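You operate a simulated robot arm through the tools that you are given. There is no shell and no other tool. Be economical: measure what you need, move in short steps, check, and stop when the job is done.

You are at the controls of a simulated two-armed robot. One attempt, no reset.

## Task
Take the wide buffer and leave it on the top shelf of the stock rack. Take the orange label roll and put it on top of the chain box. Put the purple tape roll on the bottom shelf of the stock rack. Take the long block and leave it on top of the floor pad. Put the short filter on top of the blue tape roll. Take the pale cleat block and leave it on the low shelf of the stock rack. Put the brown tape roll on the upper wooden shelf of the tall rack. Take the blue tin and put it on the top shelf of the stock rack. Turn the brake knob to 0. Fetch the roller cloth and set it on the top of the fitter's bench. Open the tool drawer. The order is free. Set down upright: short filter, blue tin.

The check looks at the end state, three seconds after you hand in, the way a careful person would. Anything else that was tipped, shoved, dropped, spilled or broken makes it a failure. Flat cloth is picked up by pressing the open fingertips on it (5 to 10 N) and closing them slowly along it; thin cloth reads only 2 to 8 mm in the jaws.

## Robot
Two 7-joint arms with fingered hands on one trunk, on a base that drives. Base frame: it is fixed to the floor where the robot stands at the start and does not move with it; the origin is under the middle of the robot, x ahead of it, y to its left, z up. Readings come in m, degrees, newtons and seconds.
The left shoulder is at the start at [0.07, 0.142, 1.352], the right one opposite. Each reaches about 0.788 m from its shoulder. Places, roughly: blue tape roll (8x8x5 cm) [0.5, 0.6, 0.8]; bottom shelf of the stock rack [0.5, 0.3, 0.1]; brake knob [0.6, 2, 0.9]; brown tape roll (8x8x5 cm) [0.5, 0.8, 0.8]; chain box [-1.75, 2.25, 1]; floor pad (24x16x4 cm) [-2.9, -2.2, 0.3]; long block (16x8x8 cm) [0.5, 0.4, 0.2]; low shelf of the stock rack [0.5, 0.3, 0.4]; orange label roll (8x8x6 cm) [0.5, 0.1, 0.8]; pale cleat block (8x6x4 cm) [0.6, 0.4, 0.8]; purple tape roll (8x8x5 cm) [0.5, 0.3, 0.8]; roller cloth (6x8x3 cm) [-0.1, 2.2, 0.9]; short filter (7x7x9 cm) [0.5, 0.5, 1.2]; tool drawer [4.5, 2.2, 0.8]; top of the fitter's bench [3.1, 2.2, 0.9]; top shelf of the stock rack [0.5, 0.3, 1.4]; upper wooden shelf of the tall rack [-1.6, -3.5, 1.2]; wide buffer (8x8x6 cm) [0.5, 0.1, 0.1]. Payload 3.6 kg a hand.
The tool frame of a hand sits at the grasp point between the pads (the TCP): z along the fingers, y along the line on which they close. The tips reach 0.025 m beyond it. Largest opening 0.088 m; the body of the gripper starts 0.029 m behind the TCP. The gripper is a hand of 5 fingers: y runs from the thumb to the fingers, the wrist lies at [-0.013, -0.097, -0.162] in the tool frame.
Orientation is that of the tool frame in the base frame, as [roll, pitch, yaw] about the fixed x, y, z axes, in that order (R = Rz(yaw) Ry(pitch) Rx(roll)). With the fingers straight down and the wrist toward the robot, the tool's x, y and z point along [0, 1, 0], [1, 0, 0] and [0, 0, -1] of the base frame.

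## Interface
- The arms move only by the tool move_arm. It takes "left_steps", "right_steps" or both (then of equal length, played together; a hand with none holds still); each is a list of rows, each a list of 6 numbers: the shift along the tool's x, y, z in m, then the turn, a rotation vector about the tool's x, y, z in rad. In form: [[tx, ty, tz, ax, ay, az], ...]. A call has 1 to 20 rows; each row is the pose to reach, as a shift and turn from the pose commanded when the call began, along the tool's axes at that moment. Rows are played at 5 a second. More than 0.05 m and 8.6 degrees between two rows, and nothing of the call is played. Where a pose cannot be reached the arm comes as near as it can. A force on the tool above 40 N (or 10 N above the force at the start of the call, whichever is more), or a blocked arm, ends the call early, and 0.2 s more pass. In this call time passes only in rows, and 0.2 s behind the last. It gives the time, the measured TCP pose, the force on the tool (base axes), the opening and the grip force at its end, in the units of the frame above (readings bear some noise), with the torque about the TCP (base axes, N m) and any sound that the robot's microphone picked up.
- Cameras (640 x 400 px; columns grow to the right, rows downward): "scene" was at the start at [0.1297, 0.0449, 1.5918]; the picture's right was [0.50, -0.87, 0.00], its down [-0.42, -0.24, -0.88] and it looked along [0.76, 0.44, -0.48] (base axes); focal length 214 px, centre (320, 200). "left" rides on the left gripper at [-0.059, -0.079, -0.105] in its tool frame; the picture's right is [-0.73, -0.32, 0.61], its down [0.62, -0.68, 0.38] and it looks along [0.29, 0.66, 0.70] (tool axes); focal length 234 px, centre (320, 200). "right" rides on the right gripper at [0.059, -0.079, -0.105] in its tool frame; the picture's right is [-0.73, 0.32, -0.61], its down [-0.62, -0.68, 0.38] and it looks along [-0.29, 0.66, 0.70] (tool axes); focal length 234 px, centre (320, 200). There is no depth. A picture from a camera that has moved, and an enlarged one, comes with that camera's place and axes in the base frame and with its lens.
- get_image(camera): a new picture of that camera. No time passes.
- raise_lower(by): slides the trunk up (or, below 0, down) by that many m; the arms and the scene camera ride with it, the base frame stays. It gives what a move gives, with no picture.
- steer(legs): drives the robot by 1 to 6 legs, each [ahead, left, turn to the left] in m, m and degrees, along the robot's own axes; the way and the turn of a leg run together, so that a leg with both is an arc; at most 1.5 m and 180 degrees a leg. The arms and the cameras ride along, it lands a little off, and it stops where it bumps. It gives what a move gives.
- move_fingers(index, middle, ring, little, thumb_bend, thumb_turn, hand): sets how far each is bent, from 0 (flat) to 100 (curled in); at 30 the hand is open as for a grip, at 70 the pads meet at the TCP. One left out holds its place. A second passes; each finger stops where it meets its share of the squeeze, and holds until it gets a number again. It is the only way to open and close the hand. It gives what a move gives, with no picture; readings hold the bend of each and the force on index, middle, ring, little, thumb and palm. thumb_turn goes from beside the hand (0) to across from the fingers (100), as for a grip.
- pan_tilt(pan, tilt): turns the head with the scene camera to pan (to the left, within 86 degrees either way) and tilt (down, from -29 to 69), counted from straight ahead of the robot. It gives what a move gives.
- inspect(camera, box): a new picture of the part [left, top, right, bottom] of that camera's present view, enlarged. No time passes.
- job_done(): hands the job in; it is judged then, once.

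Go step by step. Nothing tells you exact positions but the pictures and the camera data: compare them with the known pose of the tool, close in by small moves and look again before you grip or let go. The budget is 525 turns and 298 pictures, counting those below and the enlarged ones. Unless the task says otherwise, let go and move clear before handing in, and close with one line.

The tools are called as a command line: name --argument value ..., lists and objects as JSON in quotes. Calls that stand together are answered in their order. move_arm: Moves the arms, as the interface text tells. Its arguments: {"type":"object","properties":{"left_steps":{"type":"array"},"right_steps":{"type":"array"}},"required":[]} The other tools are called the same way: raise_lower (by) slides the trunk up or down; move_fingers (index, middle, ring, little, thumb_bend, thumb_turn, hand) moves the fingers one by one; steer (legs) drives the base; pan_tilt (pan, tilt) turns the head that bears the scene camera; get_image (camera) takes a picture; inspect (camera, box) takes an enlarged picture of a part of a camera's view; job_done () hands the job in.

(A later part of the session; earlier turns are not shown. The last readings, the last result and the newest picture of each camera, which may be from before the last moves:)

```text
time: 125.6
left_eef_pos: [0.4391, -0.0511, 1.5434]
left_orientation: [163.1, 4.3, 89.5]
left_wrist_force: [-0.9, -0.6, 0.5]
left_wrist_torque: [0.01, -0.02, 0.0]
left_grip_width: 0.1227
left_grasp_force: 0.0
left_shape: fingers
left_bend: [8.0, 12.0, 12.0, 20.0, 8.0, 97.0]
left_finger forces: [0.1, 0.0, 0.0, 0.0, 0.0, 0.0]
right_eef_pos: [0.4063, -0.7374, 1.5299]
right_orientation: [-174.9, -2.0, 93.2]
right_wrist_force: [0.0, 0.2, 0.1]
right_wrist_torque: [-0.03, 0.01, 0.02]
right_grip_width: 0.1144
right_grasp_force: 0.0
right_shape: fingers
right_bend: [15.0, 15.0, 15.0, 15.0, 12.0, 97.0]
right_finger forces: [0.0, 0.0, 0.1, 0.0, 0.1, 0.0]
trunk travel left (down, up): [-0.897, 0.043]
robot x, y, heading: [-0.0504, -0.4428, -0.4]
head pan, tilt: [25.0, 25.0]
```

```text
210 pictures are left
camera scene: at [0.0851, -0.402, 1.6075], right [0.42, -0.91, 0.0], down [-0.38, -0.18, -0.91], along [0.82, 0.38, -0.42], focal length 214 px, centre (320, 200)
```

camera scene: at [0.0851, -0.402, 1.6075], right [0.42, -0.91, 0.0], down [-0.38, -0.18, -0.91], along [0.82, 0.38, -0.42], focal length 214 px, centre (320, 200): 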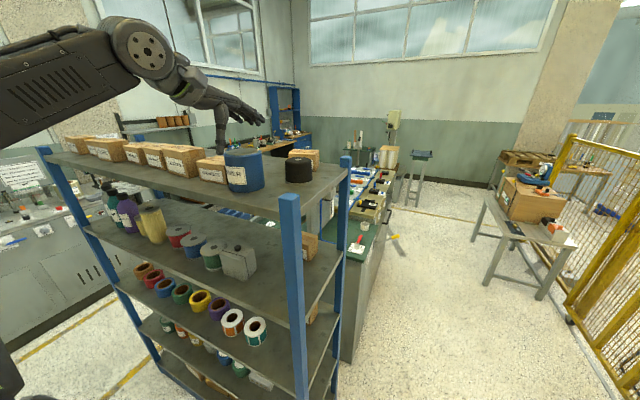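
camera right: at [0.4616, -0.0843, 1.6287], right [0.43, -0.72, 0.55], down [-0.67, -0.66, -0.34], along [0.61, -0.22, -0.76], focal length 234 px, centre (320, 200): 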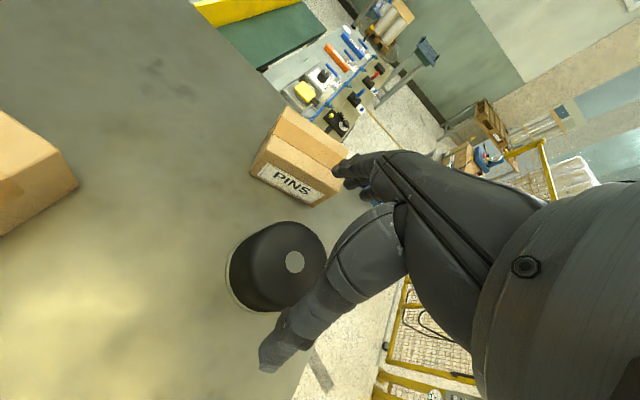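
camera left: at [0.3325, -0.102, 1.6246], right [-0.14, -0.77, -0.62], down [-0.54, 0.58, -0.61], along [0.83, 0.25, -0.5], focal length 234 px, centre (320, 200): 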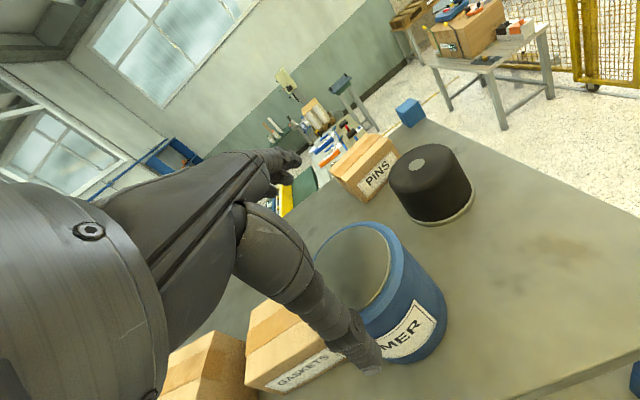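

The blue tin stands upright on the top shelf. Next is the short filter, so I'm retreating and moving left to it.

raise_lower --by 0.04

steer --legs '[[-0.24, 0, 0], [0, 0.57, 0]]'

move_arm --left_steps '[[0, 0, 0.045, 0, 0, 0], [0, 0, 0.09, -0.05, 0, 0], [0, 0, 0.135, -0.1, 0, 0], [0, 0, 0.18, -0.15, 0, 0], [0, -0.02, 0.22, -0.2, 0, 0], [0, -0.04, 0.26, -0.25, 0, 0], [0, -0.06, 0.3, -0.28, 0, 0], [0, -0.08, 0.33, -0.28, 0, 0]]'

pan_tilt --pan 15 --tilt 25

get_image --camera "scene"

get_image --camera "left"

```text
time: 126.4
left_eef_pos: [0.4391, -0.0511, 1.5831]
left_orientation: [163.3, 4.3, 89.5]
left_wrist_force: [-0.7, 0.8, 0.5]
left_wrist_torque: [0.02, -0.01, -0.03]
left_grip_width: 0.1227
left_grasp_force: 0.1
left_shape: fingers
left_bend: [8.0, 12.0, 12.0, 20.0, 8.0, 97.0]
left_finger forces: [0.0, 0.1, 0.0, 0.0, 0.0, 0.0]
right_eef_pos: [0.4059, -0.7371, 1.5718]
right_orientation: [-175.0, -2.0, 93.3]
right_wrist_force: [1.1, -0.6, 0.4]
right_wrist_torque: [0.0, 0.01, 0.02]
right_grip_width: 0.1145
right_grasp_force: 0.1
right_shape: fingers
right_bend: [15.0, 15.0, 15.0, 15.0, 12.0, 97.0]
right_finger forces: [0.0, 0.0, 0.1, 0.1, 0.1, 0.0]
trunk travel left (down, up): [-0.937, 0.003]
robot x, y, heading: [-0.047, -0.4409, -0.6]
head pan, tilt: [25.0, 25.0]
```

```text
time: 131.1
left_eef_pos: [0.184, 0.542, 1.5838]
left_orientation: [163.0, 4.1, 91.1]
left_wrist_force: [-0.4, 0.7, 0.4]
left_wrist_torque: [0.03, -0.01, -0.01]
left_grip_width: 0.1228
left_grasp_force: 0.0
left_shape: fingers
left_bend: [8.0, 12.0, 12.0, 20.0, 8.0, 97.0]
left_finger forces: [0.0, 0.0, 0.1, 0.0, 0.0, 0.1]
right_eef_pos: [0.1706, -0.1463, 1.5701]
right_orientation: [-174.9, -2.1, 95.0]
right_wrist_force: [0.6, 0.1, -0.8]
right_wrist_torque: [0.01, -0.01, -0.02]
right_grip_width: 0.1144
right_grasp_force: 0.0
right_shape: fingers
right_bend: [15.0, 15.0, 15.0, 15.0, 12.0, 97.0]
right_finger forces: [0.0, 0.0, 0.0, 0.0, 0.1, 0.0]
trunk travel left (down, up): [-0.937, 0.003]
robot x, y, heading: [-0.295, 0.1401, 1.4]
head pan, tilt: [25.0, 25.0]
```

```text
time: 132.9
left_eef_pos: [0.2021, 0.5203, 1.2482]
left_orientation: [147.0, 4.1, 90.9]
left_wrist_force: [0.5, 0.1, 0.8]
left_wrist_torque: [0.0, 0.0, -0.01]
left_grip_width: 0.1229
left_grasp_force: 0.0
left_shape: fingers
left_bend: [8.0, 12.0, 12.0, 20.0, 8.0, 97.0]
left_finger forces: [0.1, 0.0, 0.1, 0.0, 0.1, 0.0]
right_eef_pos: [0.1695, -0.1439, 1.5709]
right_orientation: [-175.0, -2.0, 94.8]
right_wrist_force: [0.4, 0.4, 0.1]
right_wrist_torque: [-0.01, 0.01, -0.01]
right_grip_width: 0.1145
right_grasp_force: 0.0
right_shape: fingers
right_bend: [15.0, 15.0, 15.0, 15.0, 12.0, 97.0]
right_finger forces: [0.0, 0.0, 0.0, 0.1, 0.1, 0.1]
trunk travel left (down, up): [-0.937, 0.003]
robot x, y, heading: [-0.2934, 0.1404, 1.4]
head pan, tilt: [25.0, 25.0]
```

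```text
time: 133.6
left_eef_pos: [0.2016, 0.5193, 1.2485]
left_orientation: [147.2, 4.3, 90.9]
left_wrist_force: [0.9, -0.5, 0.3]
left_wrist_torque: [0.01, 0.01, -0.01]
left_grip_width: 0.1224
left_grasp_force: 0.1
left_shape: fingers
left_bend: [8.0, 12.0, 12.0, 20.0, 8.0, 97.0]
left_finger forces: [0.0, 0.0, 0.0, 0.0, 0.1, 0.1]
right_eef_pos: [0.1701, -0.1424, 1.5705]
right_orientation: [-175.1, -2.0, 94.8]
right_wrist_force: [0.0, -0.3, 0.5]
right_wrist_torque: [-0.02, -0.01, 0.01]
right_grip_width: 0.1143
right_grasp_force: 0.0
right_shape: fingers
right_bend: [15.0, 15.0, 15.0, 15.0, 12.0, 97.0]
right_finger forces: [0.0, 0.1, 0.1, 0.0, 0.0, 0.1]
trunk travel left (down, up): [-0.937, 0.003]
robot x, y, heading: [-0.2975, 0.144, 1.2]
head pan, tilt: [15.0, 25.0]
```

```text
209 pictures are left
camera scene: at [-0.1545, 0.1685, 1.6476], right [0.28, -0.96, 0.0], down [-0.41, -0.12, -0.91], along [0.87, 0.25, -0.42], focal length 214 px, centre (320, 200)
```

scene: 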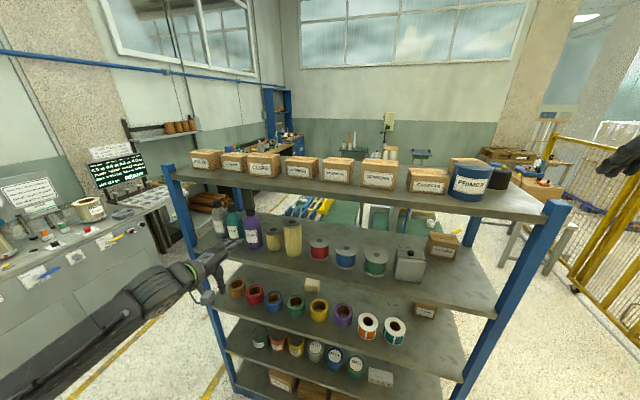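

```text
208 pictures are left
camera left: at [0.0809, 0.4643, 1.2967], right [0.07, -0.77, -0.63], down [-0.37, 0.56, -0.74], along [0.92, 0.29, -0.25], focal length 234 px, centre (320, 200)
```

left: 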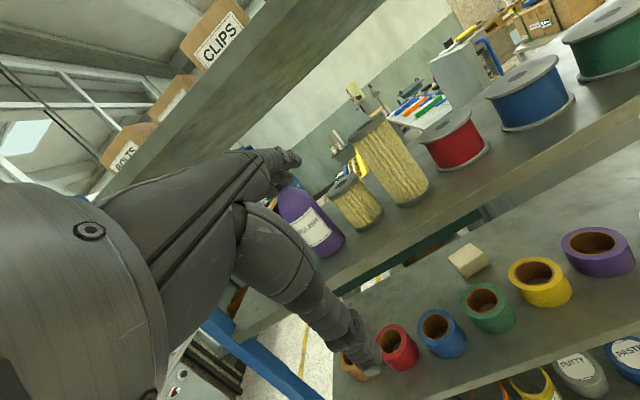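

steer --legs '[[0.12, 0, -1.3]]'

get_image --camera "left"

```text
time: 134.8
left_eef_pos: [0.3263, 0.5123, 1.2493]
left_orientation: [146.9, 4.2, 89.8]
left_wrist_force: [-0.6, -0.3, 0.2]
left_wrist_torque: [0.02, -0.01, -0.02]
left_grip_width: 0.1227
left_grasp_force: 0.1
left_shape: fingers
left_bend: [8.0, 12.0, 12.0, 20.0, 8.0, 97.0]
left_finger forces: [0.1, 0.0, 0.0, 0.0, 0.0, 0.0]
right_eef_pos: [0.2783, -0.1497, 1.5728]
right_orientation: [-175.3, -1.9, 93.7]
right_wrist_force: [0.1, 0.0, 0.4]
right_wrist_torque: [-0.02, 0.0, 0.0]
right_grip_width: 0.1145
right_grasp_force: 0.0
right_shape: fingers
right_bend: [15.0, 15.0, 15.0, 15.0, 12.0, 97.0]
right_finger forces: [0.0, 0.0, 0.1, 0.0, 0.1, 0.1]
trunk travel left (down, up): [-0.937, 0.003]
robot x, y, heading: [-0.1745, 0.1456, 0.2]
head pan, tilt: [15.0, 25.0]
```

```text
207 pictures are left
camera left: at [0.2022, 0.4588, 1.2976], right [0.06, -0.78, -0.63], down [-0.36, 0.57, -0.74], along [0.93, 0.27, -0.25], focal length 234 px, centre (320, 200)
```

left: 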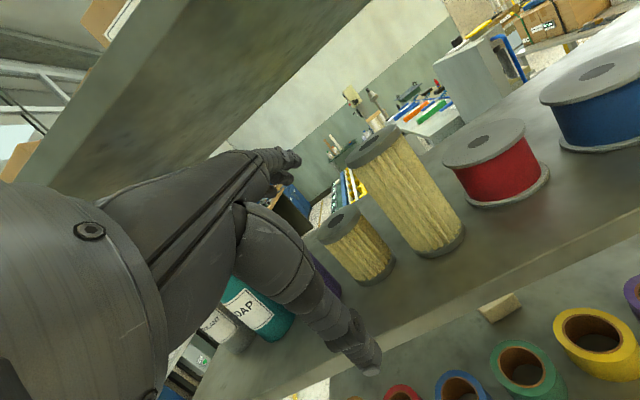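

move_arm --left_steps '[[0.033, 0, 0, 0, 0, 0], [0.033, 0.03, 0.025, 0, 0, 0], [0.033, 0.06, 0.05, 0, 0, 0]]'

get_image --camera "left"

inspect --camera "scene" --box '[160, 180, 360, 300]'

```text
time: 135.7
left_eef_pos: [0.4134, 0.5446, 1.2327]
left_orientation: [147.3, 4.1, 90.0]
left_wrist_force: [0.3, -0.7, 0.4]
left_wrist_torque: [-0.02, 0.03, 0.01]
left_grip_width: 0.1233
left_grasp_force: 0.1
left_shape: fingers
left_bend: [8.0, 12.0, 12.0, 20.0, 8.0, 97.0]
left_finger forces: [0.1, 0.0, 0.0, 0.0, 0.1, 0.1]
right_eef_pos: [0.2905, -0.1504, 1.5682]
right_orientation: [-174.7, -2.1, 93.9]
right_wrist_force: [-0.7, 0.4, -0.9]
right_wrist_torque: [0.03, 0.01, 0.03]
right_grip_width: 0.1143
right_grasp_force: 0.0
right_shape: fingers
right_bend: [15.0, 15.0, 15.0, 15.0, 12.0, 97.0]
right_finger forces: [0.0, 0.1, 0.0, 0.1, 0.0, 0.0]
trunk travel left (down, up): [-0.937, 0.003]
robot x, y, heading: [-0.1785, 0.1458, 0.0]
head pan, tilt: [15.0, 25.0]
```

```text
206 pictures are left
camera left: at [0.2904, 0.4908, 1.2827], right [0.06, -0.77, -0.63], down [-0.37, 0.57, -0.73], along [0.93, 0.27, -0.25], focal length 234 px, centre (320, 200)
```

left: 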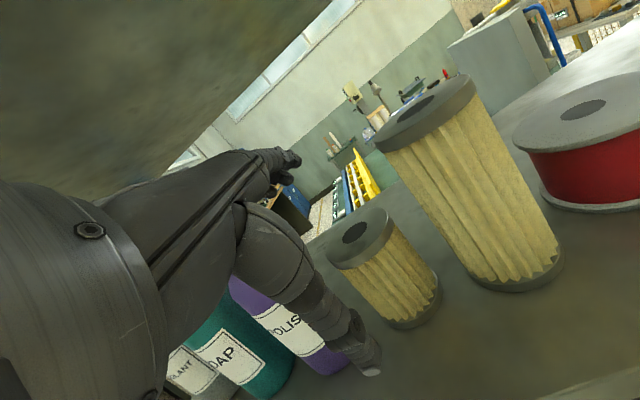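

```text
3.20 times, centred on (260, 240) of scene
camera zoom: at [-0.0287, 0.1666, 1.647], right [0.26, -0.97, 0.0], down [-0.41, -0.11, -0.9], along [0.87, 0.24, -0.43], focal length 686 px, centre (512, 72)
```

zoom: 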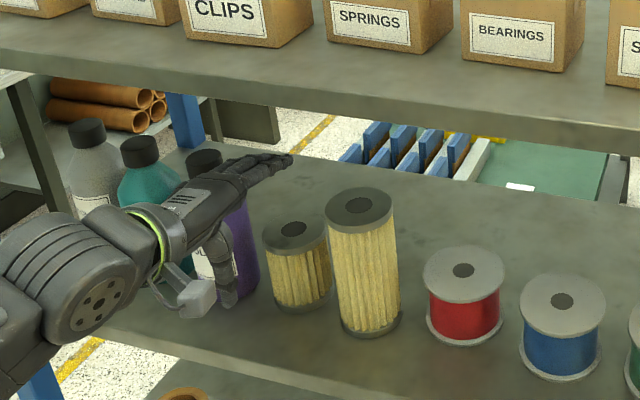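

move_arm --left_steps '[[0, 0.01, 0.022, 0, 0, 0], [-0.001, 0.0216, 0.044, 0, 0, 0], [-0.001, 0.0185, 0.063, 0.07, 0, 0]]'

get_image --camera "left"

inspect --camera "scene" --box '[160, 180, 360, 300]'

```text
time: 136.4
left_eef_pos: [0.458, 0.5397, 1.1917]
left_orientation: [151.2, 4.2, 89.8]
left_wrist_force: [-0.2, -0.8, 0.1]
left_wrist_torque: [0.01, 0.0, 0.02]
left_grip_width: 0.1229
left_grasp_force: 0.0
left_shape: fingers
left_bend: [8.0, 12.0, 12.0, 20.0, 8.0, 97.0]
left_finger forces: [0.1, 0.0, 0.1, 0.1, 0.0, 0.0]
right_eef_pos: [0.284, -0.1507, 1.5715]
right_orientation: [-174.9, -2.0, 93.8]
right_wrist_force: [-0.6, -0.2, 0.3]
right_wrist_torque: [0.04, 0.01, -0.03]
right_grip_width: 0.1142
right_grasp_force: 0.0
right_shape: fingers
right_bend: [15.0, 15.0, 15.0, 15.0, 12.0, 97.0]
right_finger forces: [0.0, 0.1, 0.1, 0.1, 0.1, 0.0]
trunk travel left (down, up): [-0.937, 0.003]
robot x, y, heading: [-0.1753, 0.1452, 0.2]
head pan, tilt: [15.0, 25.0]
```

```text
204 pictures are left
camera left: at [0.338, 0.4856, 1.2487], right [0.01, -0.77, -0.63], down [-0.41, 0.57, -0.71], along [0.91, 0.27, -0.31], focal length 234 px, centre (320, 200)
```

left: 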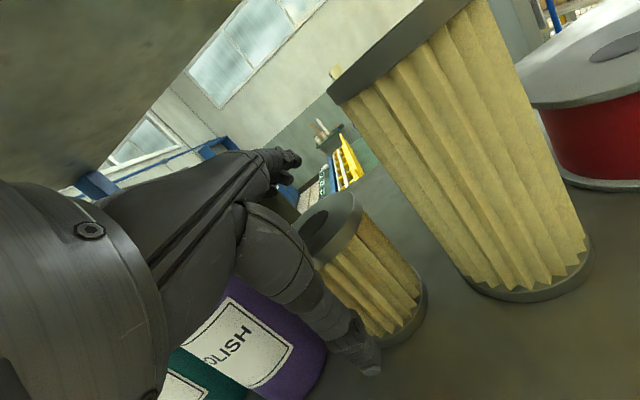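

```text
3.20 times, centred on (260, 240) of scene
camera zoom: at [-0.0336, 0.1674, 1.6474], right [0.26, -0.97, 0.0], down [-0.41, -0.11, -0.91], along [0.87, 0.24, -0.42], focal length 686 px, centre (512, 72)
```

zoom: 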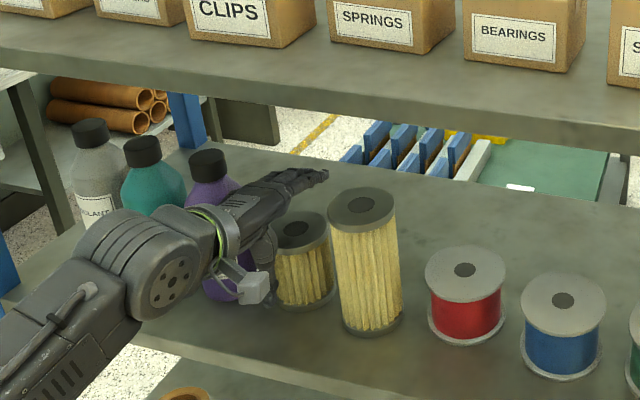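

move_arm --left_steps '[[-0.001, -0.001, 0.015, 0.035, 0, 0], [-0.003, -0.0026, 0.0294, 0.07, 0, 0]]'

get_image --camera "left"

inspect --camera "scene" --box '[160, 180, 360, 300]'

```text
time: 137.1
left_eef_pos: [0.4705, 0.533, 1.1643]
left_orientation: [155.1, 4.1, 89.8]
left_wrist_force: [-0.6, -0.2, 0.5]
left_wrist_torque: [-0.02, -0.01, 0.0]
left_grip_width: 0.1228
left_grasp_force: 0.1
left_shape: fingers
left_bend: [8.0, 12.0, 12.0, 20.0, 8.0, 97.0]
left_finger forces: [0.1, 0.0, 0.1, 0.0, 0.0, 0.1]
right_eef_pos: [0.2854, -0.1509, 1.5708]
right_orientation: [-174.9, -2.0, 93.7]
right_wrist_force: [0.3, 1.0, 0.6]
right_wrist_torque: [-0.01, 0.04, 0.0]
right_grip_width: 0.1146
right_grasp_force: 0.0
right_shape: fingers
right_bend: [15.0, 15.0, 15.0, 15.0, 12.0, 97.0]
right_finger forces: [0.0, 0.0, 0.0, 0.1, 0.1, 0.1]
trunk travel left (down, up): [-0.937, 0.003]
robot x, y, heading: [-0.1752, 0.1466, -0.1]
head pan, tilt: [15.0, 25.0]
```

```text
202 pictures are left
camera left: at [0.3543, 0.4802, 1.2309], right [-0.04, -0.77, -0.63], down [-0.46, 0.58, -0.68], along [0.89, 0.26, -0.38], focal length 234 px, centre (320, 200)
```

left: 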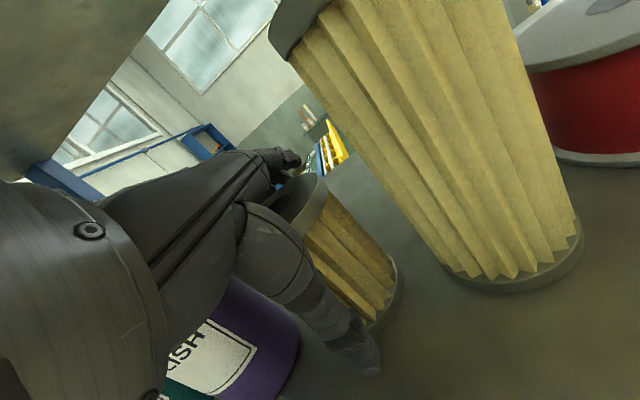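

```text
3.20 times, centred on (260, 240) of scene
camera zoom: at [-0.0329, 0.1671, 1.6474], right [0.26, -0.97, 0.0], down [-0.41, -0.11, -0.91], along [0.87, 0.24, -0.42], focal length 686 px, centre (512, 72)
```

zoom: 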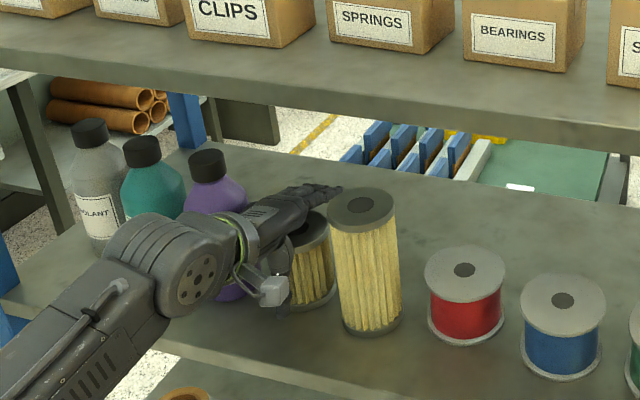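

move_fingers --hand "left" --index 60 --middle 60 --ring 60 --little 50 --thumb_bend 55

get_image --camera "left"

inspect --camera "scene" --box '[160, 180, 360, 300]'

```text
time: 138.1
left_eef_pos: [0.4677, 0.5336, 1.1676]
left_orientation: [154.7, 4.3, 89.8]
left_wrist_force: [3.3, 2.6, 16.6]
left_wrist_torque: [0.08, 0.16, -0.03]
left_grip_width: 0.0802
left_grasp_force: 26.1
left_shape: fingers
left_bend: [29.0, 53.0, 57.0, 50.0, 34.0, 97.0]
left_finger forces: [17.7, 10.7, 3.7, 0.0, 19.8, 0.0]
right_eef_pos: [0.2822, -0.1518, 1.5723]
right_orientation: [-175.1, -2.1, 93.7]
right_wrist_force: [-0.1, -0.2, 0.3]
right_wrist_torque: [-0.03, -0.02, -0.04]
right_grip_width: 0.114
right_grasp_force: 0.0
right_shape: fingers
right_bend: [15.0, 15.0, 15.0, 15.0, 12.0, 97.0]
right_finger forces: [0.1, 0.1, 0.0, 0.1, 0.0, 0.0]
trunk travel left (down, up): [-0.937, 0.003]
robot x, y, heading: [-0.1736, 0.1463, 0.0]
head pan, tilt: [15.0, 25.0]
```

```text
200 pictures are left
camera left: at [0.3513, 0.4797, 1.2334], right [-0.04, -0.77, -0.63], down [-0.45, 0.58, -0.68], along [0.89, 0.26, -0.37], focal length 234 px, centre (320, 200)
```

left: 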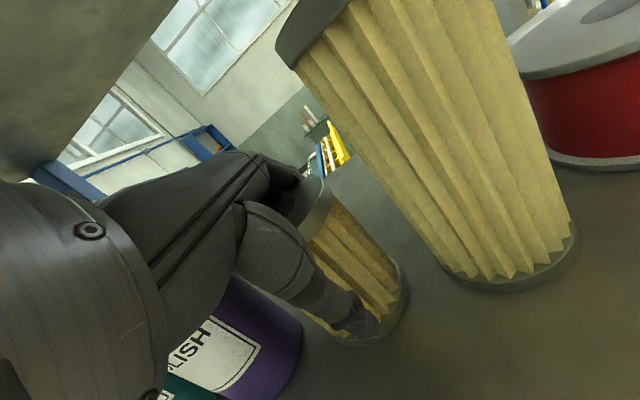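

```text
3.20 times, centred on (260, 240) of scene
camera zoom: at [-0.0371, 0.1663, 1.6479], right [0.26, -0.97, 0.0], down [-0.41, -0.11, -0.91], along [0.88, 0.24, -0.42], focal length 686 px, centre (512, 72)
```

zoom: 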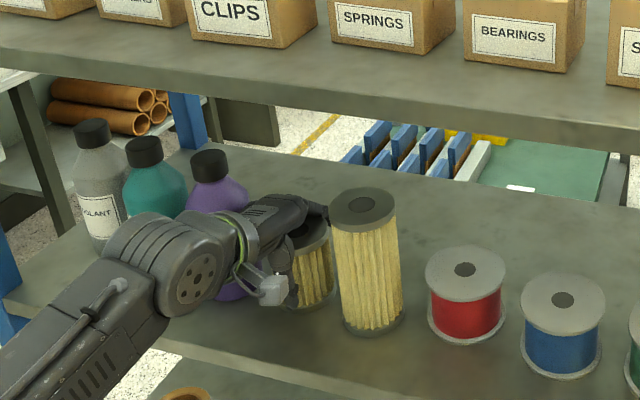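

move_arm --left_steps '[[0, 0.006, -0.0135, 0, 0, 0], [0, 0.0127, -0.027, 0, 0, 0]]'

get_image --camera "left"

inspect --camera "scene" --box '[160, 180, 360, 300]'

```text
time: 138.7
left_eef_pos: [0.4699, 0.5376, 1.1967]
left_orientation: [155.2, 4.3, 90.0]
left_wrist_force: [-0.1, -0.5, -1.5]
left_wrist_torque: [0.01, 0.07, 0.01]
left_grip_width: 0.0714
left_grasp_force: 18.3
left_shape: fingers
left_bend: [34.0, 54.0, 57.0, 50.0, 40.0, 95.0]
left_finger forces: [11.2, 5.6, 2.6, 0.1, 17.7, 0.0]
right_eef_pos: [0.2826, -0.1502, 1.5703]
right_orientation: [-175.0, -2.0, 93.8]
right_wrist_force: [0.5, 0.3, -0.5]
right_wrist_torque: [-0.03, 0.0, 0.03]
right_grip_width: 0.1143
right_grasp_force: 0.0
right_shape: fingers
right_bend: [15.0, 15.0, 15.0, 15.0, 12.0, 97.0]
right_finger forces: [0.1, 0.0, 0.1, 0.0, 0.0, 0.0]
trunk travel left (down, up): [-0.937, 0.003]
robot x, y, heading: [-0.1774, 0.145, 0.0]
head pan, tilt: [15.0, 25.0]
```

```text
198 pictures are left
camera left: at [0.3531, 0.4856, 1.2624], right [-0.04, -0.77, -0.63], down [-0.46, 0.58, -0.68], along [0.89, 0.26, -0.38], focal length 234 px, centre (320, 200)
```

left: 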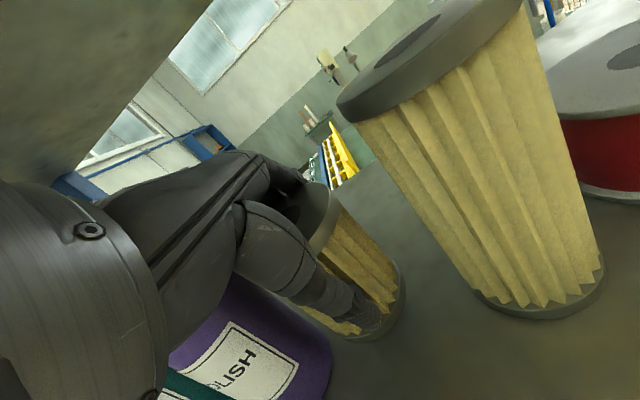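

```text
3.20 times, centred on (260, 240) of scene
camera zoom: at [-0.0349, 0.1677, 1.6474], right [0.26, -0.97, 0.0], down [-0.41, -0.11, -0.91], along [0.87, 0.24, -0.42], focal length 686 px, centre (512, 72)
```

zoom: 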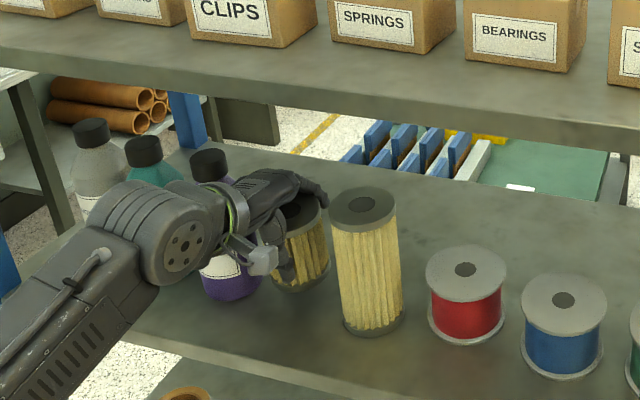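

The filter is held. I'm backing out of the bay and lowering to the tape-roll shelf.

steer --legs '[[-0.13, 0, 0]]'

move_arm --left_steps '[[0, -0.035, -0.015, 0, 0, 0], [0, -0.07, -0.03, 0, 0, 0], [0, -0.1, -0.042, 0, 0, 0]]'

raise_lower --by -0.25

get_image --camera "left"

pan_tilt --pan 25 --tilt 30

get_image --camera "scene"

```text
time: 139.9
left_eef_pos: [0.3429, 0.5387, 1.195]
left_orientation: [155.3, 4.2, 90.0]
left_wrist_force: [-0.3, -0.6, -0.3]
left_wrist_torque: [0.03, -0.01, 0.02]
left_grip_width: 0.0713
left_grasp_force: 18.6
left_shape: fingers
left_bend: [34.0, 54.0, 57.0, 50.0, 40.0, 95.0]
left_finger forces: [11.1, 5.6, 2.6, 0.0, 17.7, 0.1]
right_eef_pos: [0.1572, -0.1496, 1.5702]
right_orientation: [-174.9, -2.0, 93.8]
right_wrist_force: [0.2, 0.0, -0.6]
right_wrist_torque: [-0.01, 0.01, 0.01]
right_grip_width: 0.1142
right_grasp_force: 0.1
right_shape: fingers
right_bend: [15.0, 15.0, 15.0, 15.0, 12.0, 97.0]
right_finger forces: [0.0, 0.0, 0.0, 0.0, 0.0, 0.1]
trunk travel left (down, up): [-0.937, 0.003]
robot x, y, heading: [-0.3015, 0.1454, 0.3]
head pan, tilt: [15.0, 25.0]
```

```text
time: 140.7
left_eef_pos: [0.2293, 0.5363, 1.1948]
left_orientation: [155.0, 4.3, 89.8]
left_wrist_force: [-0.6, 0.7, -1.2]
left_wrist_torque: [-0.01, -0.02, -0.03]
left_grip_width: 0.0713
left_grasp_force: 18.0
left_shape: fingers
left_bend: [34.0, 54.0, 57.0, 50.0, 40.0, 95.0]
left_finger forces: [10.4, 5.6, 2.8, 0.0, 17.3, 0.1]
right_eef_pos: [0.1513, -0.1505, 1.5726]
right_orientation: [-175.1, -1.9, 93.8]
right_wrist_force: [-0.6, -1.0, -0.3]
right_wrist_torque: [0.03, -0.02, 0.02]
right_grip_width: 0.1147
right_grasp_force: 0.1
right_shape: fingers
right_bend: [15.0, 15.0, 15.0, 15.0, 12.0, 97.0]
right_finger forces: [0.1, 0.0, 0.1, 0.0, 0.0, 0.0]
trunk travel left (down, up): [-0.937, 0.003]
robot x, y, heading: [-0.306, 0.1445, 0.1]
head pan, tilt: [15.0, 25.0]
```

```text
time: 143.3
left_eef_pos: [0.2314, 0.5357, 0.9428]
left_orientation: [155.0, 4.2, 89.9]
left_wrist_force: [0.5, -0.4, -0.3]
left_wrist_torque: [-0.02, -0.01, -0.02]
left_grip_width: 0.0711
left_grasp_force: 18.1
left_shape: fingers
left_bend: [34.0, 54.0, 57.0, 50.0, 40.0, 95.0]
left_finger forces: [10.4, 5.6, 2.7, 0.0, 17.2, 0.0]
right_eef_pos: [0.1536, -0.1495, 1.3211]
right_orientation: [-174.9, -1.9, 93.8]
right_wrist_force: [-0.3, 0.4, -0.2]
right_wrist_torque: [0.04, 0.0, -0.02]
right_grip_width: 0.1146
right_grasp_force: 0.1
right_shape: fingers
right_bend: [15.0, 15.0, 15.0, 15.0, 12.0, 97.0]
right_finger forces: [0.0, 0.1, 0.0, 0.1, 0.1, 0.0]
trunk travel left (down, up): [-0.687, 0.253]
robot x, y, heading: [-0.3013, 0.1441, 0.3]
head pan, tilt: [15.0, 25.0]
```

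```text
196 pictures are left
camera left: at [0.1159, 0.4837, 1.0088], right [-0.04, -0.78, -0.63], down [-0.46, 0.58, -0.68], along [0.89, 0.26, -0.38], focal length 234 px, centre (320, 200)
```

left: 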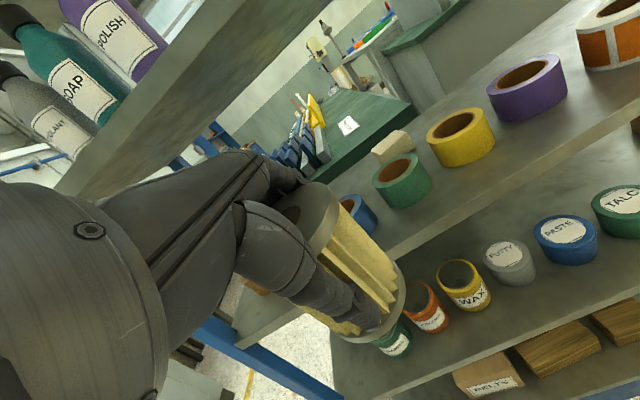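

```text
time: 144.0
left_eef_pos: [0.2314, 0.5361, 0.9422]
left_orientation: [155.2, 4.3, 90.0]
left_wrist_force: [0.3, -0.1, -0.7]
left_wrist_torque: [0.01, 0.02, -0.01]
left_grip_width: 0.0709
left_grasp_force: 17.8
left_shape: fingers
left_bend: [34.0, 54.0, 57.0, 50.0, 40.0, 95.0]
left_finger forces: [10.4, 5.6, 2.8, 0.0, 17.2, 0.0]
right_eef_pos: [0.1525, -0.1492, 1.3204]
right_orientation: [-174.9, -2.0, 93.8]
right_wrist_force: [-0.1, 0.3, 0.3]
right_wrist_torque: [0.06, -0.02, -0.02]
right_grip_width: 0.1144
right_grasp_force: 0.1
right_shape: fingers
right_bend: [15.0, 15.0, 15.0, 15.0, 12.0, 97.0]
right_finger forces: [0.1, 0.1, 0.0, 0.0, 0.0, 0.1]
trunk travel left (down, up): [-0.687, 0.253]
robot x, y, heading: [-0.3054, 0.1455, 0.3]
head pan, tilt: [25.0, 30.0]
```

```text
195 pictures are left
camera scene: at [-0.1721, 0.1817, 1.3896], right [0.42, -0.91, 0.0], down [-0.45, -0.21, -0.87], along [0.78, 0.37, -0.5], focal length 214 px, centre (320, 200)
```

scene: 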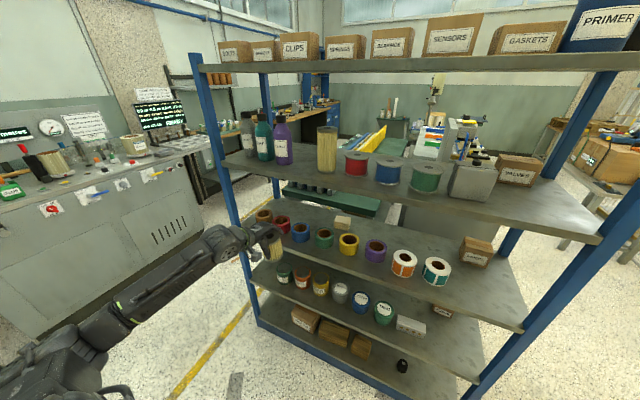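

steer --legs '[[0.13, 0.03, 0]]'

get_image --camera "left"

inspect --camera "scene" --box '[200, 180, 400, 310]'

```text
time: 145.3
left_eef_pos: [0.3598, 0.5652, 0.9443]
left_orientation: [155.1, 4.2, 89.5]
left_wrist_force: [1.0, 0.2, -0.3]
left_wrist_torque: [0.0, -0.01, 0.04]
left_grip_width: 0.0709
left_grasp_force: 18.0
left_shape: fingers
left_bend: [34.0, 54.0, 57.0, 50.0, 40.0, 95.0]
left_finger forces: [10.5, 5.6, 2.7, 0.1, 17.2, 0.0]
right_eef_pos: [0.278, -0.1212, 1.322]
right_orientation: [-175.0, -2.0, 93.5]
right_wrist_force: [0.3, -0.1, 0.3]
right_wrist_torque: [0.04, -0.01, 0.02]
right_grip_width: 0.1145
right_grasp_force: 0.1
right_shape: fingers
right_bend: [15.0, 15.0, 15.0, 15.0, 12.0, 97.0]
right_finger forces: [0.0, 0.0, 0.0, 0.0, 0.0, 0.1]
trunk travel left (down, up): [-0.687, 0.253]
robot x, y, heading: [-0.1782, 0.1739, -0.0]
head pan, tilt: [25.0, 30.0]
```

```text
194 pictures are left
camera left: at [0.243, 0.5127, 1.0092], right [-0.04, -0.77, -0.63], down [-0.45, 0.58, -0.68], along [0.89, 0.26, -0.37], focal length 234 px, centre (320, 200)
```

left: 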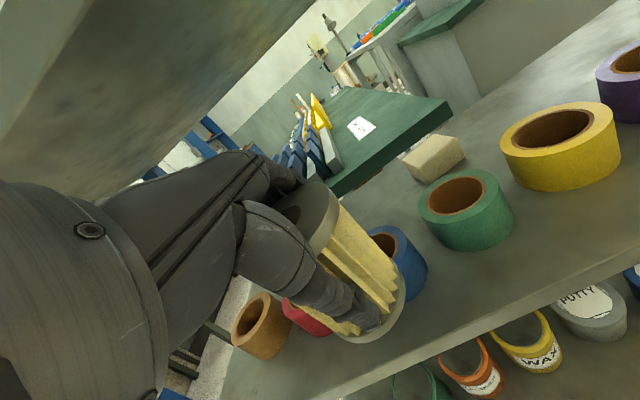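

```text
3.08 times, centred on (300, 245) of scene
camera zoom: at [-0.0465, 0.2117, 1.3897], right [0.42, -0.91, 0.0], down [-0.45, -0.21, -0.87], along [0.79, 0.37, -0.5], focal length 660 px, centre (382, 62)
```

zoom: 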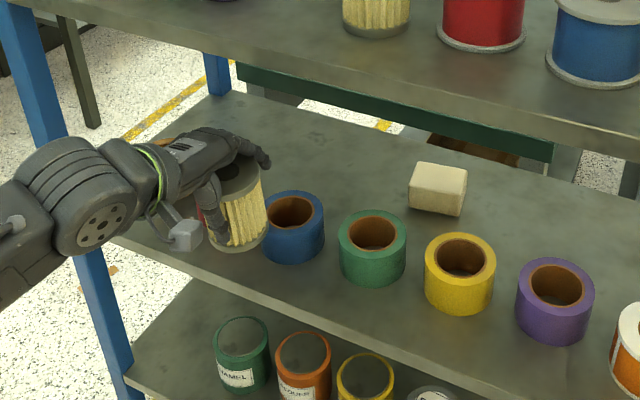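

move_arm --left_steps '[[0.002, 0.035, 0.016, 0, 0, 0], [0.004, 0.07, 0.032, 0, 0, 0], [0.005, 0.1024, 0.0477, 0, 0, 0]]'

get_image --camera "left"

inspect --camera "scene" --box '[200, 180, 400, 310]'

```text
time: 146.1
left_eef_pos: [0.4742, 0.5714, 0.9425]
left_orientation: [155.2, 4.2, 89.7]
left_wrist_force: [0.2, 0.0, -0.5]
left_wrist_torque: [0.0, 0.02, -0.01]
left_grip_width: 0.0708
left_grasp_force: 18.2
left_shape: fingers
left_bend: [34.0, 54.0, 57.0, 50.0, 40.0, 95.0]
left_finger forces: [10.3, 5.6, 2.9, 0.1, 17.1, 0.0]
right_eef_pos: [0.281, -0.1211, 1.3218]
right_orientation: [-174.9, -2.0, 93.5]
right_wrist_force: [-0.3, -1.4, 0.2]
right_wrist_torque: [-0.02, -0.02, 0.0]
right_grip_width: 0.1142
right_grasp_force: 0.1
right_shape: fingers
right_bend: [15.0, 15.0, 15.0, 15.0, 12.0, 97.0]
right_finger forces: [0.0, 0.0, 0.0, 0.1, 0.0, 0.1]
trunk travel left (down, up): [-0.687, 0.253]
robot x, y, heading: [-0.1814, 0.1734, -0.1]
head pan, tilt: [25.0, 30.0]
```

```text
192 pictures are left
camera left: at [0.3589, 0.5184, 1.0074], right [-0.04, -0.77, -0.63], down [-0.45, 0.58, -0.68], along [0.89, 0.26, -0.38], focal length 234 px, centre (320, 200)
```

left: 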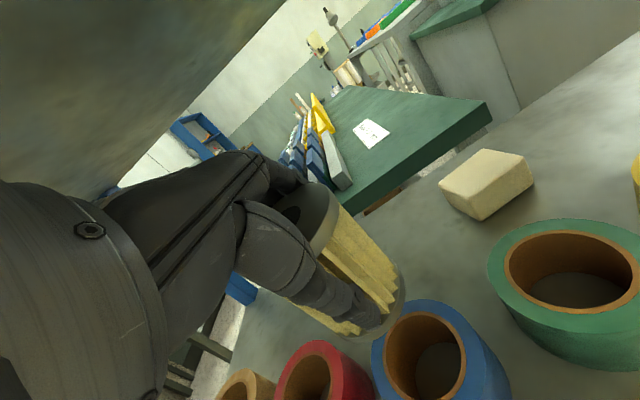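

```text
3.08 times, centred on (300, 245) of scene
camera zoom: at [-0.0439, 0.2116, 1.3894], right [0.42, -0.91, 0.0], down [-0.45, -0.21, -0.87], along [0.78, 0.37, -0.5], focal length 660 px, centre (382, 62)
```

zoom: 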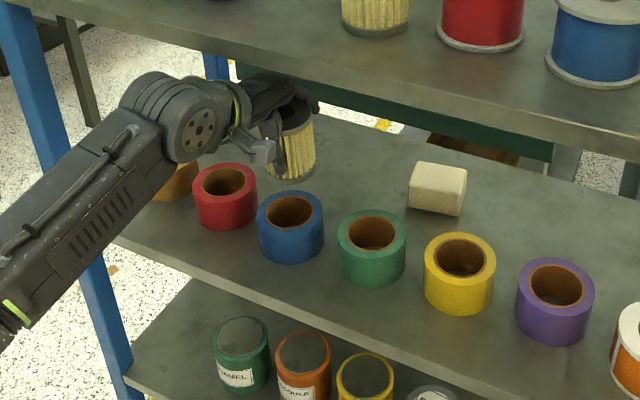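

raise_lower --by -0.025

inspect --camera "left" --box '[220, 160, 520, 400]'

inspect --camera "scene" --box '[240, 170, 340, 250]'

```text
time: 146.8
left_eef_pos: [0.4737, 0.5713, 0.9175]
left_orientation: [155.2, 4.2, 89.7]
left_wrist_force: [-0.4, 0.2, -0.4]
left_wrist_torque: [-0.05, -0.01, 0.03]
left_grip_width: 0.0708
left_grasp_force: 17.4
left_shape: fingers
left_bend: [34.0, 54.0, 57.0, 50.0, 40.0, 95.0]
left_finger forces: [10.2, 5.7, 2.9, 0.0, 17.1, 0.0]
right_eef_pos: [0.2782, -0.1217, 1.296]
right_orientation: [-175.1, -2.0, 93.6]
right_wrist_force: [0.2, -0.8, 0.5]
right_wrist_torque: [-0.01, -0.02, -0.01]
right_grip_width: 0.1145
right_grasp_force: 0.1
right_shape: fingers
right_bend: [15.0, 15.0, 15.0, 15.0, 12.0, 97.0]
right_finger forces: [0.0, 0.0, 0.1, 0.1, 0.0, 0.1]
trunk travel left (down, up): [-0.662, 0.278]
robot x, y, heading: [-0.1757, 0.1757, -0.1]
head pan, tilt: [25.0, 30.0]
```

```text
1.67 times, centred on (370, 280) of left
camera zoom: at [0.3573, 0.5185, 0.9831], right [-0.04, -0.77, -0.63], down [-0.45, 0.58, -0.68], along [0.89, 0.26, -0.38], focal length 390 px, centre (237, 67)
```

zoom: 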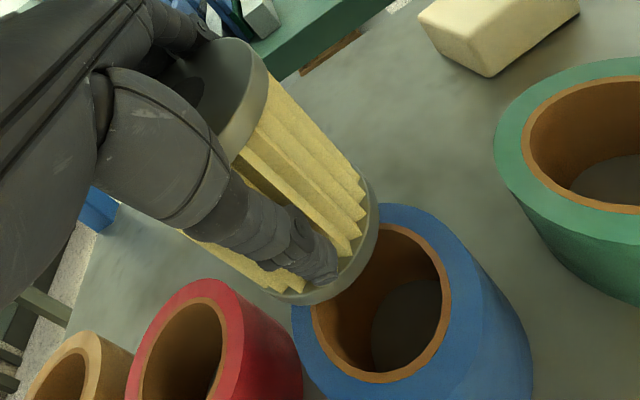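

```text
5.00 times, centred on (290, 210) of scene
camera zoom: at [-0.0458, 0.2121, 1.3645], right [0.42, -0.91, 0.0], down [-0.45, -0.21, -0.87], along [0.79, 0.37, -0.5], focal length 1072 px, centre (470, 150)
```

zoom: 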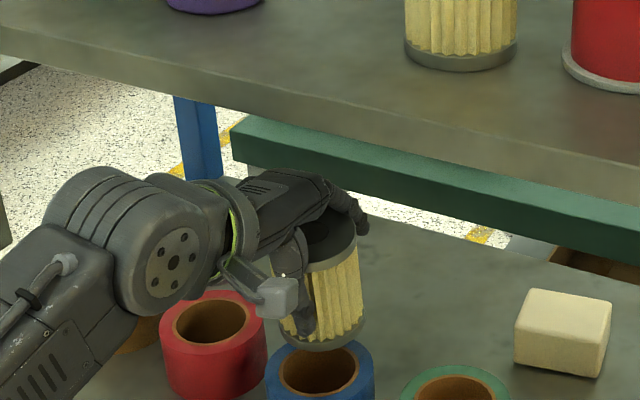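

move_arm --left_steps '[[-0.008, -0.0136, -0.0063, 0, 0, 0]]'

raise_lower --by -0.015

inspect --camera "left" --box '[220, 160, 520, 400]'

inspect --camera "scene" --box '[240, 170, 340, 250]'

```text
time: 147.2
left_eef_pos: [0.4576, 0.5635, 0.9189]
left_orientation: [155.1, 4.3, 89.7]
left_wrist_force: [-0.7, 0.4, -1.4]
left_wrist_torque: [0.01, -0.02, 0.01]
left_grip_width: 0.0707
left_grasp_force: 17.4
left_shape: fingers
left_bend: [34.0, 54.0, 57.0, 50.0, 40.0, 95.0]
left_finger forces: [10.1, 5.8, 2.8, 0.0, 17.0, 0.0]
right_eef_pos: [0.2787, -0.1198, 1.2968]
right_orientation: [-175.0, -2.0, 93.6]
right_wrist_force: [0.1, -0.4, -0.5]
right_wrist_torque: [-0.02, 0.0, -0.01]
right_grip_width: 0.1144
right_grasp_force: 0.0
right_shape: fingers
right_bend: [15.0, 15.0, 15.0, 15.0, 12.0, 97.0]
right_finger forces: [0.1, 0.0, 0.0, 0.0, 0.0, 0.0]
trunk travel left (down, up): [-0.662, 0.278]
robot x, y, heading: [-0.1771, 0.1732, -0.2]
head pan, tilt: [25.0, 30.0]
```

```text
time: 147.9
left_eef_pos: [0.4586, 0.5629, 0.9026]
left_orientation: [155.1, 4.3, 89.7]
left_wrist_force: [0.6, -0.2, -1.4]
left_wrist_torque: [-0.03, 0.03, 0.01]
left_grip_width: 0.0708
left_grasp_force: 18.5
left_shape: fingers
left_bend: [34.0, 54.0, 57.0, 50.0, 40.0, 95.0]
left_finger forces: [10.0, 5.7, 2.9, 0.1, 17.1, 0.0]
right_eef_pos: [0.278, -0.1215, 1.2819]
right_orientation: [-174.9, -2.0, 93.5]
right_wrist_force: [0.6, -0.2, 0.5]
right_wrist_torque: [0.0, 0.0, -0.03]
right_grip_width: 0.1142
right_grasp_force: 0.0
right_shape: fingers
right_bend: [15.0, 15.0, 15.0, 15.0, 12.0, 97.0]
right_finger forces: [0.0, 0.0, 0.0, 0.1, 0.0, 0.0]
trunk travel left (down, up): [-0.647, 0.293]
robot x, y, heading: [-0.1808, 0.1747, 0.1]
head pan, tilt: [25.0, 30.0]
```

```text
1.67 times, centred on (370, 280) of left
camera zoom: at [0.342, 0.5112, 0.9686], right [-0.04, -0.77, -0.63], down [-0.45, 0.58, -0.68], along [0.89, 0.26, -0.38], focal length 390 px, centre (237, 67)
```

zoom: 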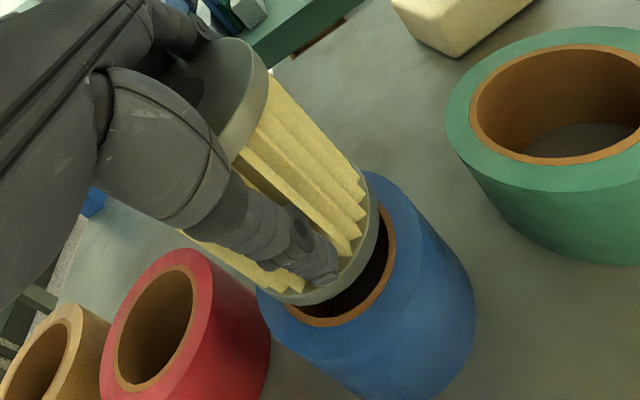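

```text
5.00 times, centred on (290, 210) of scene
camera zoom: at [-0.0455, 0.212, 1.3495], right [0.42, -0.91, 0.0], down [-0.45, -0.21, -0.87], along [0.79, 0.37, -0.5], focal length 1072 px, centre (470, 150)
```

zoom: 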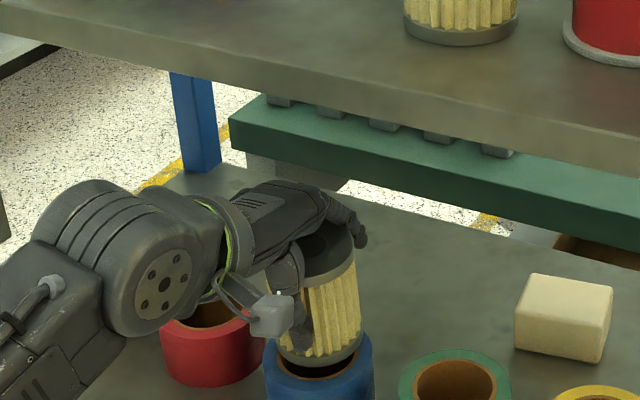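

raise_lower --by -0.006

raise_lower --by -0.004

inspect --camera "left" --box '[220, 160, 520, 400]'

inspect --camera "scene" --box '[240, 190, 340, 270]'

```text
time: 148.4
left_eef_pos: [0.4587, 0.5631, 0.8967]
left_orientation: [155.0, 4.3, 89.7]
left_wrist_force: [0.0, -0.5, -0.6]
left_wrist_torque: [0.01, -0.01, 0.01]
left_grip_width: 0.0708
left_grasp_force: 17.9
left_shape: fingers
left_bend: [34.0, 54.0, 57.0, 50.0, 40.0, 95.0]
left_finger forces: [10.0, 5.6, 2.9, 0.0, 17.2, 0.0]
right_eef_pos: [0.279, -0.1222, 1.2749]
right_orientation: [-174.9, -2.0, 93.6]
right_wrist_force: [0.3, 0.4, 0.3]
right_wrist_torque: [0.02, 0.01, 0.01]
right_grip_width: 0.1144
right_grasp_force: 0.1
right_shape: fingers
right_bend: [15.0, 15.0, 15.0, 15.0, 12.0, 97.0]
right_finger forces: [0.0, 0.0, 0.0, 0.0, 0.1, 0.0]
trunk travel left (down, up): [-0.641, 0.299]
robot x, y, heading: [-0.1788, 0.1724, 0.0]
head pan, tilt: [25.0, 30.0]
```

```text
time: 148.9
left_eef_pos: [0.4573, 0.5638, 0.8935]
left_orientation: [155.0, 4.2, 89.7]
left_wrist_force: [1.1, -0.7, 4.1]
left_wrist_torque: [0.01, 0.12, 0.0]
left_grip_width: 0.0707
left_grasp_force: 19.2
left_shape: fingers
left_bend: [34.0, 54.0, 57.0, 50.0, 40.0, 95.0]
left_finger forces: [11.4, 5.9, 2.8, 0.0, 17.1, 0.0]
right_eef_pos: [0.2788, -0.1216, 1.2728]
right_orientation: [-175.1, -2.0, 93.6]
right_wrist_force: [-0.5, -0.2, -0.2]
right_wrist_torque: [0.04, 0.0, 0.04]
right_grip_width: 0.1145
right_grasp_force: 0.1
right_shape: fingers
right_bend: [15.0, 15.0, 15.0, 15.0, 12.0, 97.0]
right_finger forces: [0.1, 0.0, 0.1, 0.0, 0.0, 0.0]
trunk travel left (down, up): [-0.637, 0.303]
robot x, y, heading: [-0.1801, 0.1729, 0.2]
head pan, tilt: [25.0, 30.0]
```

```text
1.67 times, centred on (370, 280) of left
camera zoom: at [0.3416, 0.5109, 0.9595], right [-0.04, -0.77, -0.63], down [-0.45, 0.58, -0.68], along [0.89, 0.26, -0.37], focal length 390 px, centre (237, 67)
```

zoom: 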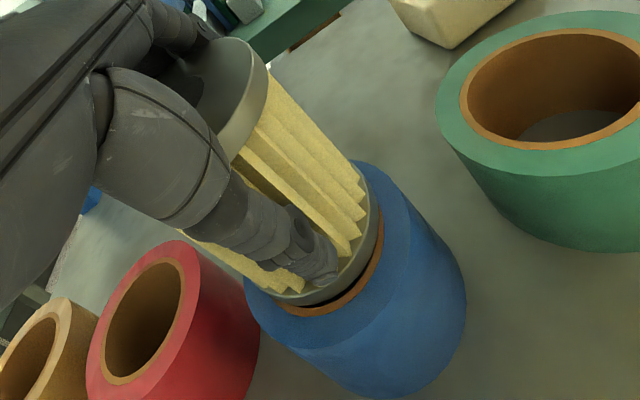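

```text
5.00 times, centred on (290, 230) of scene
camera zoom: at [-0.0461, 0.2115, 1.3397], right [0.42, -0.91, 0.0], down [-0.45, -0.21, -0.87], along [0.79, 0.37, -0.5], focal length 1072 px, centre (470, 50)
```

zoom: 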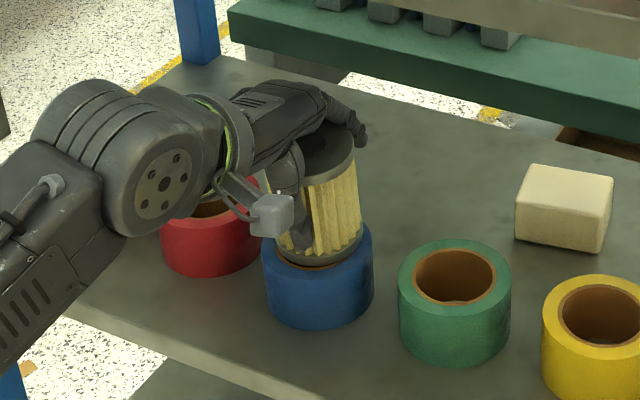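

raise_lower --by -0.003

move_fingers --hand "left" --index 25 --middle 40 --ring 40 --little 40 --thumb_bend 32

inspect --camera "scene" --box '[240, 190, 340, 270]'

```text
time: 149.5
left_eef_pos: [0.4567, 0.5629, 0.8928]
left_orientation: [154.8, 4.2, 89.6]
left_wrist_force: [1.8, 0.6, 15.6]
left_wrist_torque: [0.01, 0.38, -0.02]
left_grip_width: 0.0711
left_grasp_force: 20.2
left_shape: fingers
left_bend: [33.0, 54.0, 56.0, 50.0, 40.0, 95.0]
left_finger forces: [13.9, 6.7, 3.1, 0.0, 16.4, 0.0]
right_eef_pos: [0.2765, -0.1225, 1.2692]
right_orientation: [-175.2, -2.0, 93.5]
right_wrist_force: [0.3, -0.1, 0.4]
right_wrist_torque: [0.01, -0.02, -0.02]
right_grip_width: 0.1143
right_grasp_force: 0.1
right_shape: fingers
right_bend: [15.0, 15.0, 15.0, 15.0, 12.0, 97.0]
right_finger forces: [0.0, 0.0, 0.0, 0.0, 0.0, 0.1]
trunk travel left (down, up): [-0.634, 0.306]
robot x, y, heading: [-0.1792, 0.1744, 0.1]
head pan, tilt: [25.0, 30.0]
```

```text
time: 150.5
left_eef_pos: [0.4572, 0.5635, 0.8897]
left_orientation: [155.1, 4.3, 89.7]
left_wrist_force: [-1.4, 0.5, 0.5]
left_wrist_torque: [0.01, -0.03, -0.01]
left_grip_width: 0.0898
left_grasp_force: 0.3
left_shape: fingers
left_bend: [25.0, 40.0, 40.0, 40.0, 31.0, 97.0]
left_finger forces: [0.0, 0.0, 0.1, 0.1, 0.0, 0.0]
right_eef_pos: [0.2784, -0.1213, 1.2677]
right_orientation: [-175.0, -2.0, 93.5]
right_wrist_force: [0.7, -0.4, -1.2]
right_wrist_torque: [0.03, 0.02, 0.02]
right_grip_width: 0.1146
right_grasp_force: 0.0
right_shape: fingers
right_bend: [15.0, 15.0, 15.0, 15.0, 12.0, 97.0]
right_finger forces: [0.0, 0.0, 0.1, 0.0, 0.0, 0.0]
trunk travel left (down, up): [-0.634, 0.306]
robot x, y, heading: [-0.1774, 0.175, 0.2]
head pan, tilt: [25.0, 30.0]
```

```text
5.00 times, centred on (290, 230) of scene
camera zoom: at [-0.0457, 0.2118, 1.3366], right [0.42, -0.91, 0.0], down [-0.45, -0.21, -0.87], along [0.79, 0.37, -0.5], focal length 1072 px, centre (470, 50)
```

zoom: 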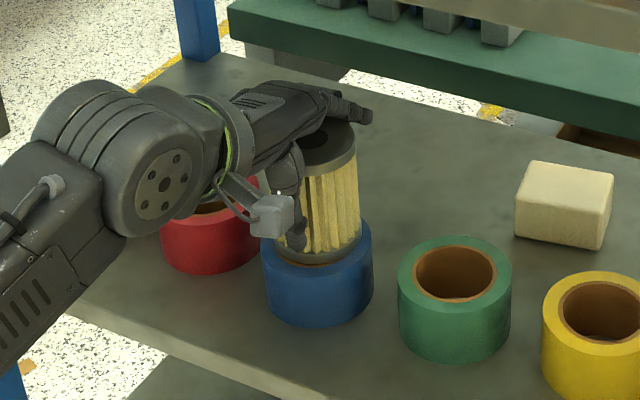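

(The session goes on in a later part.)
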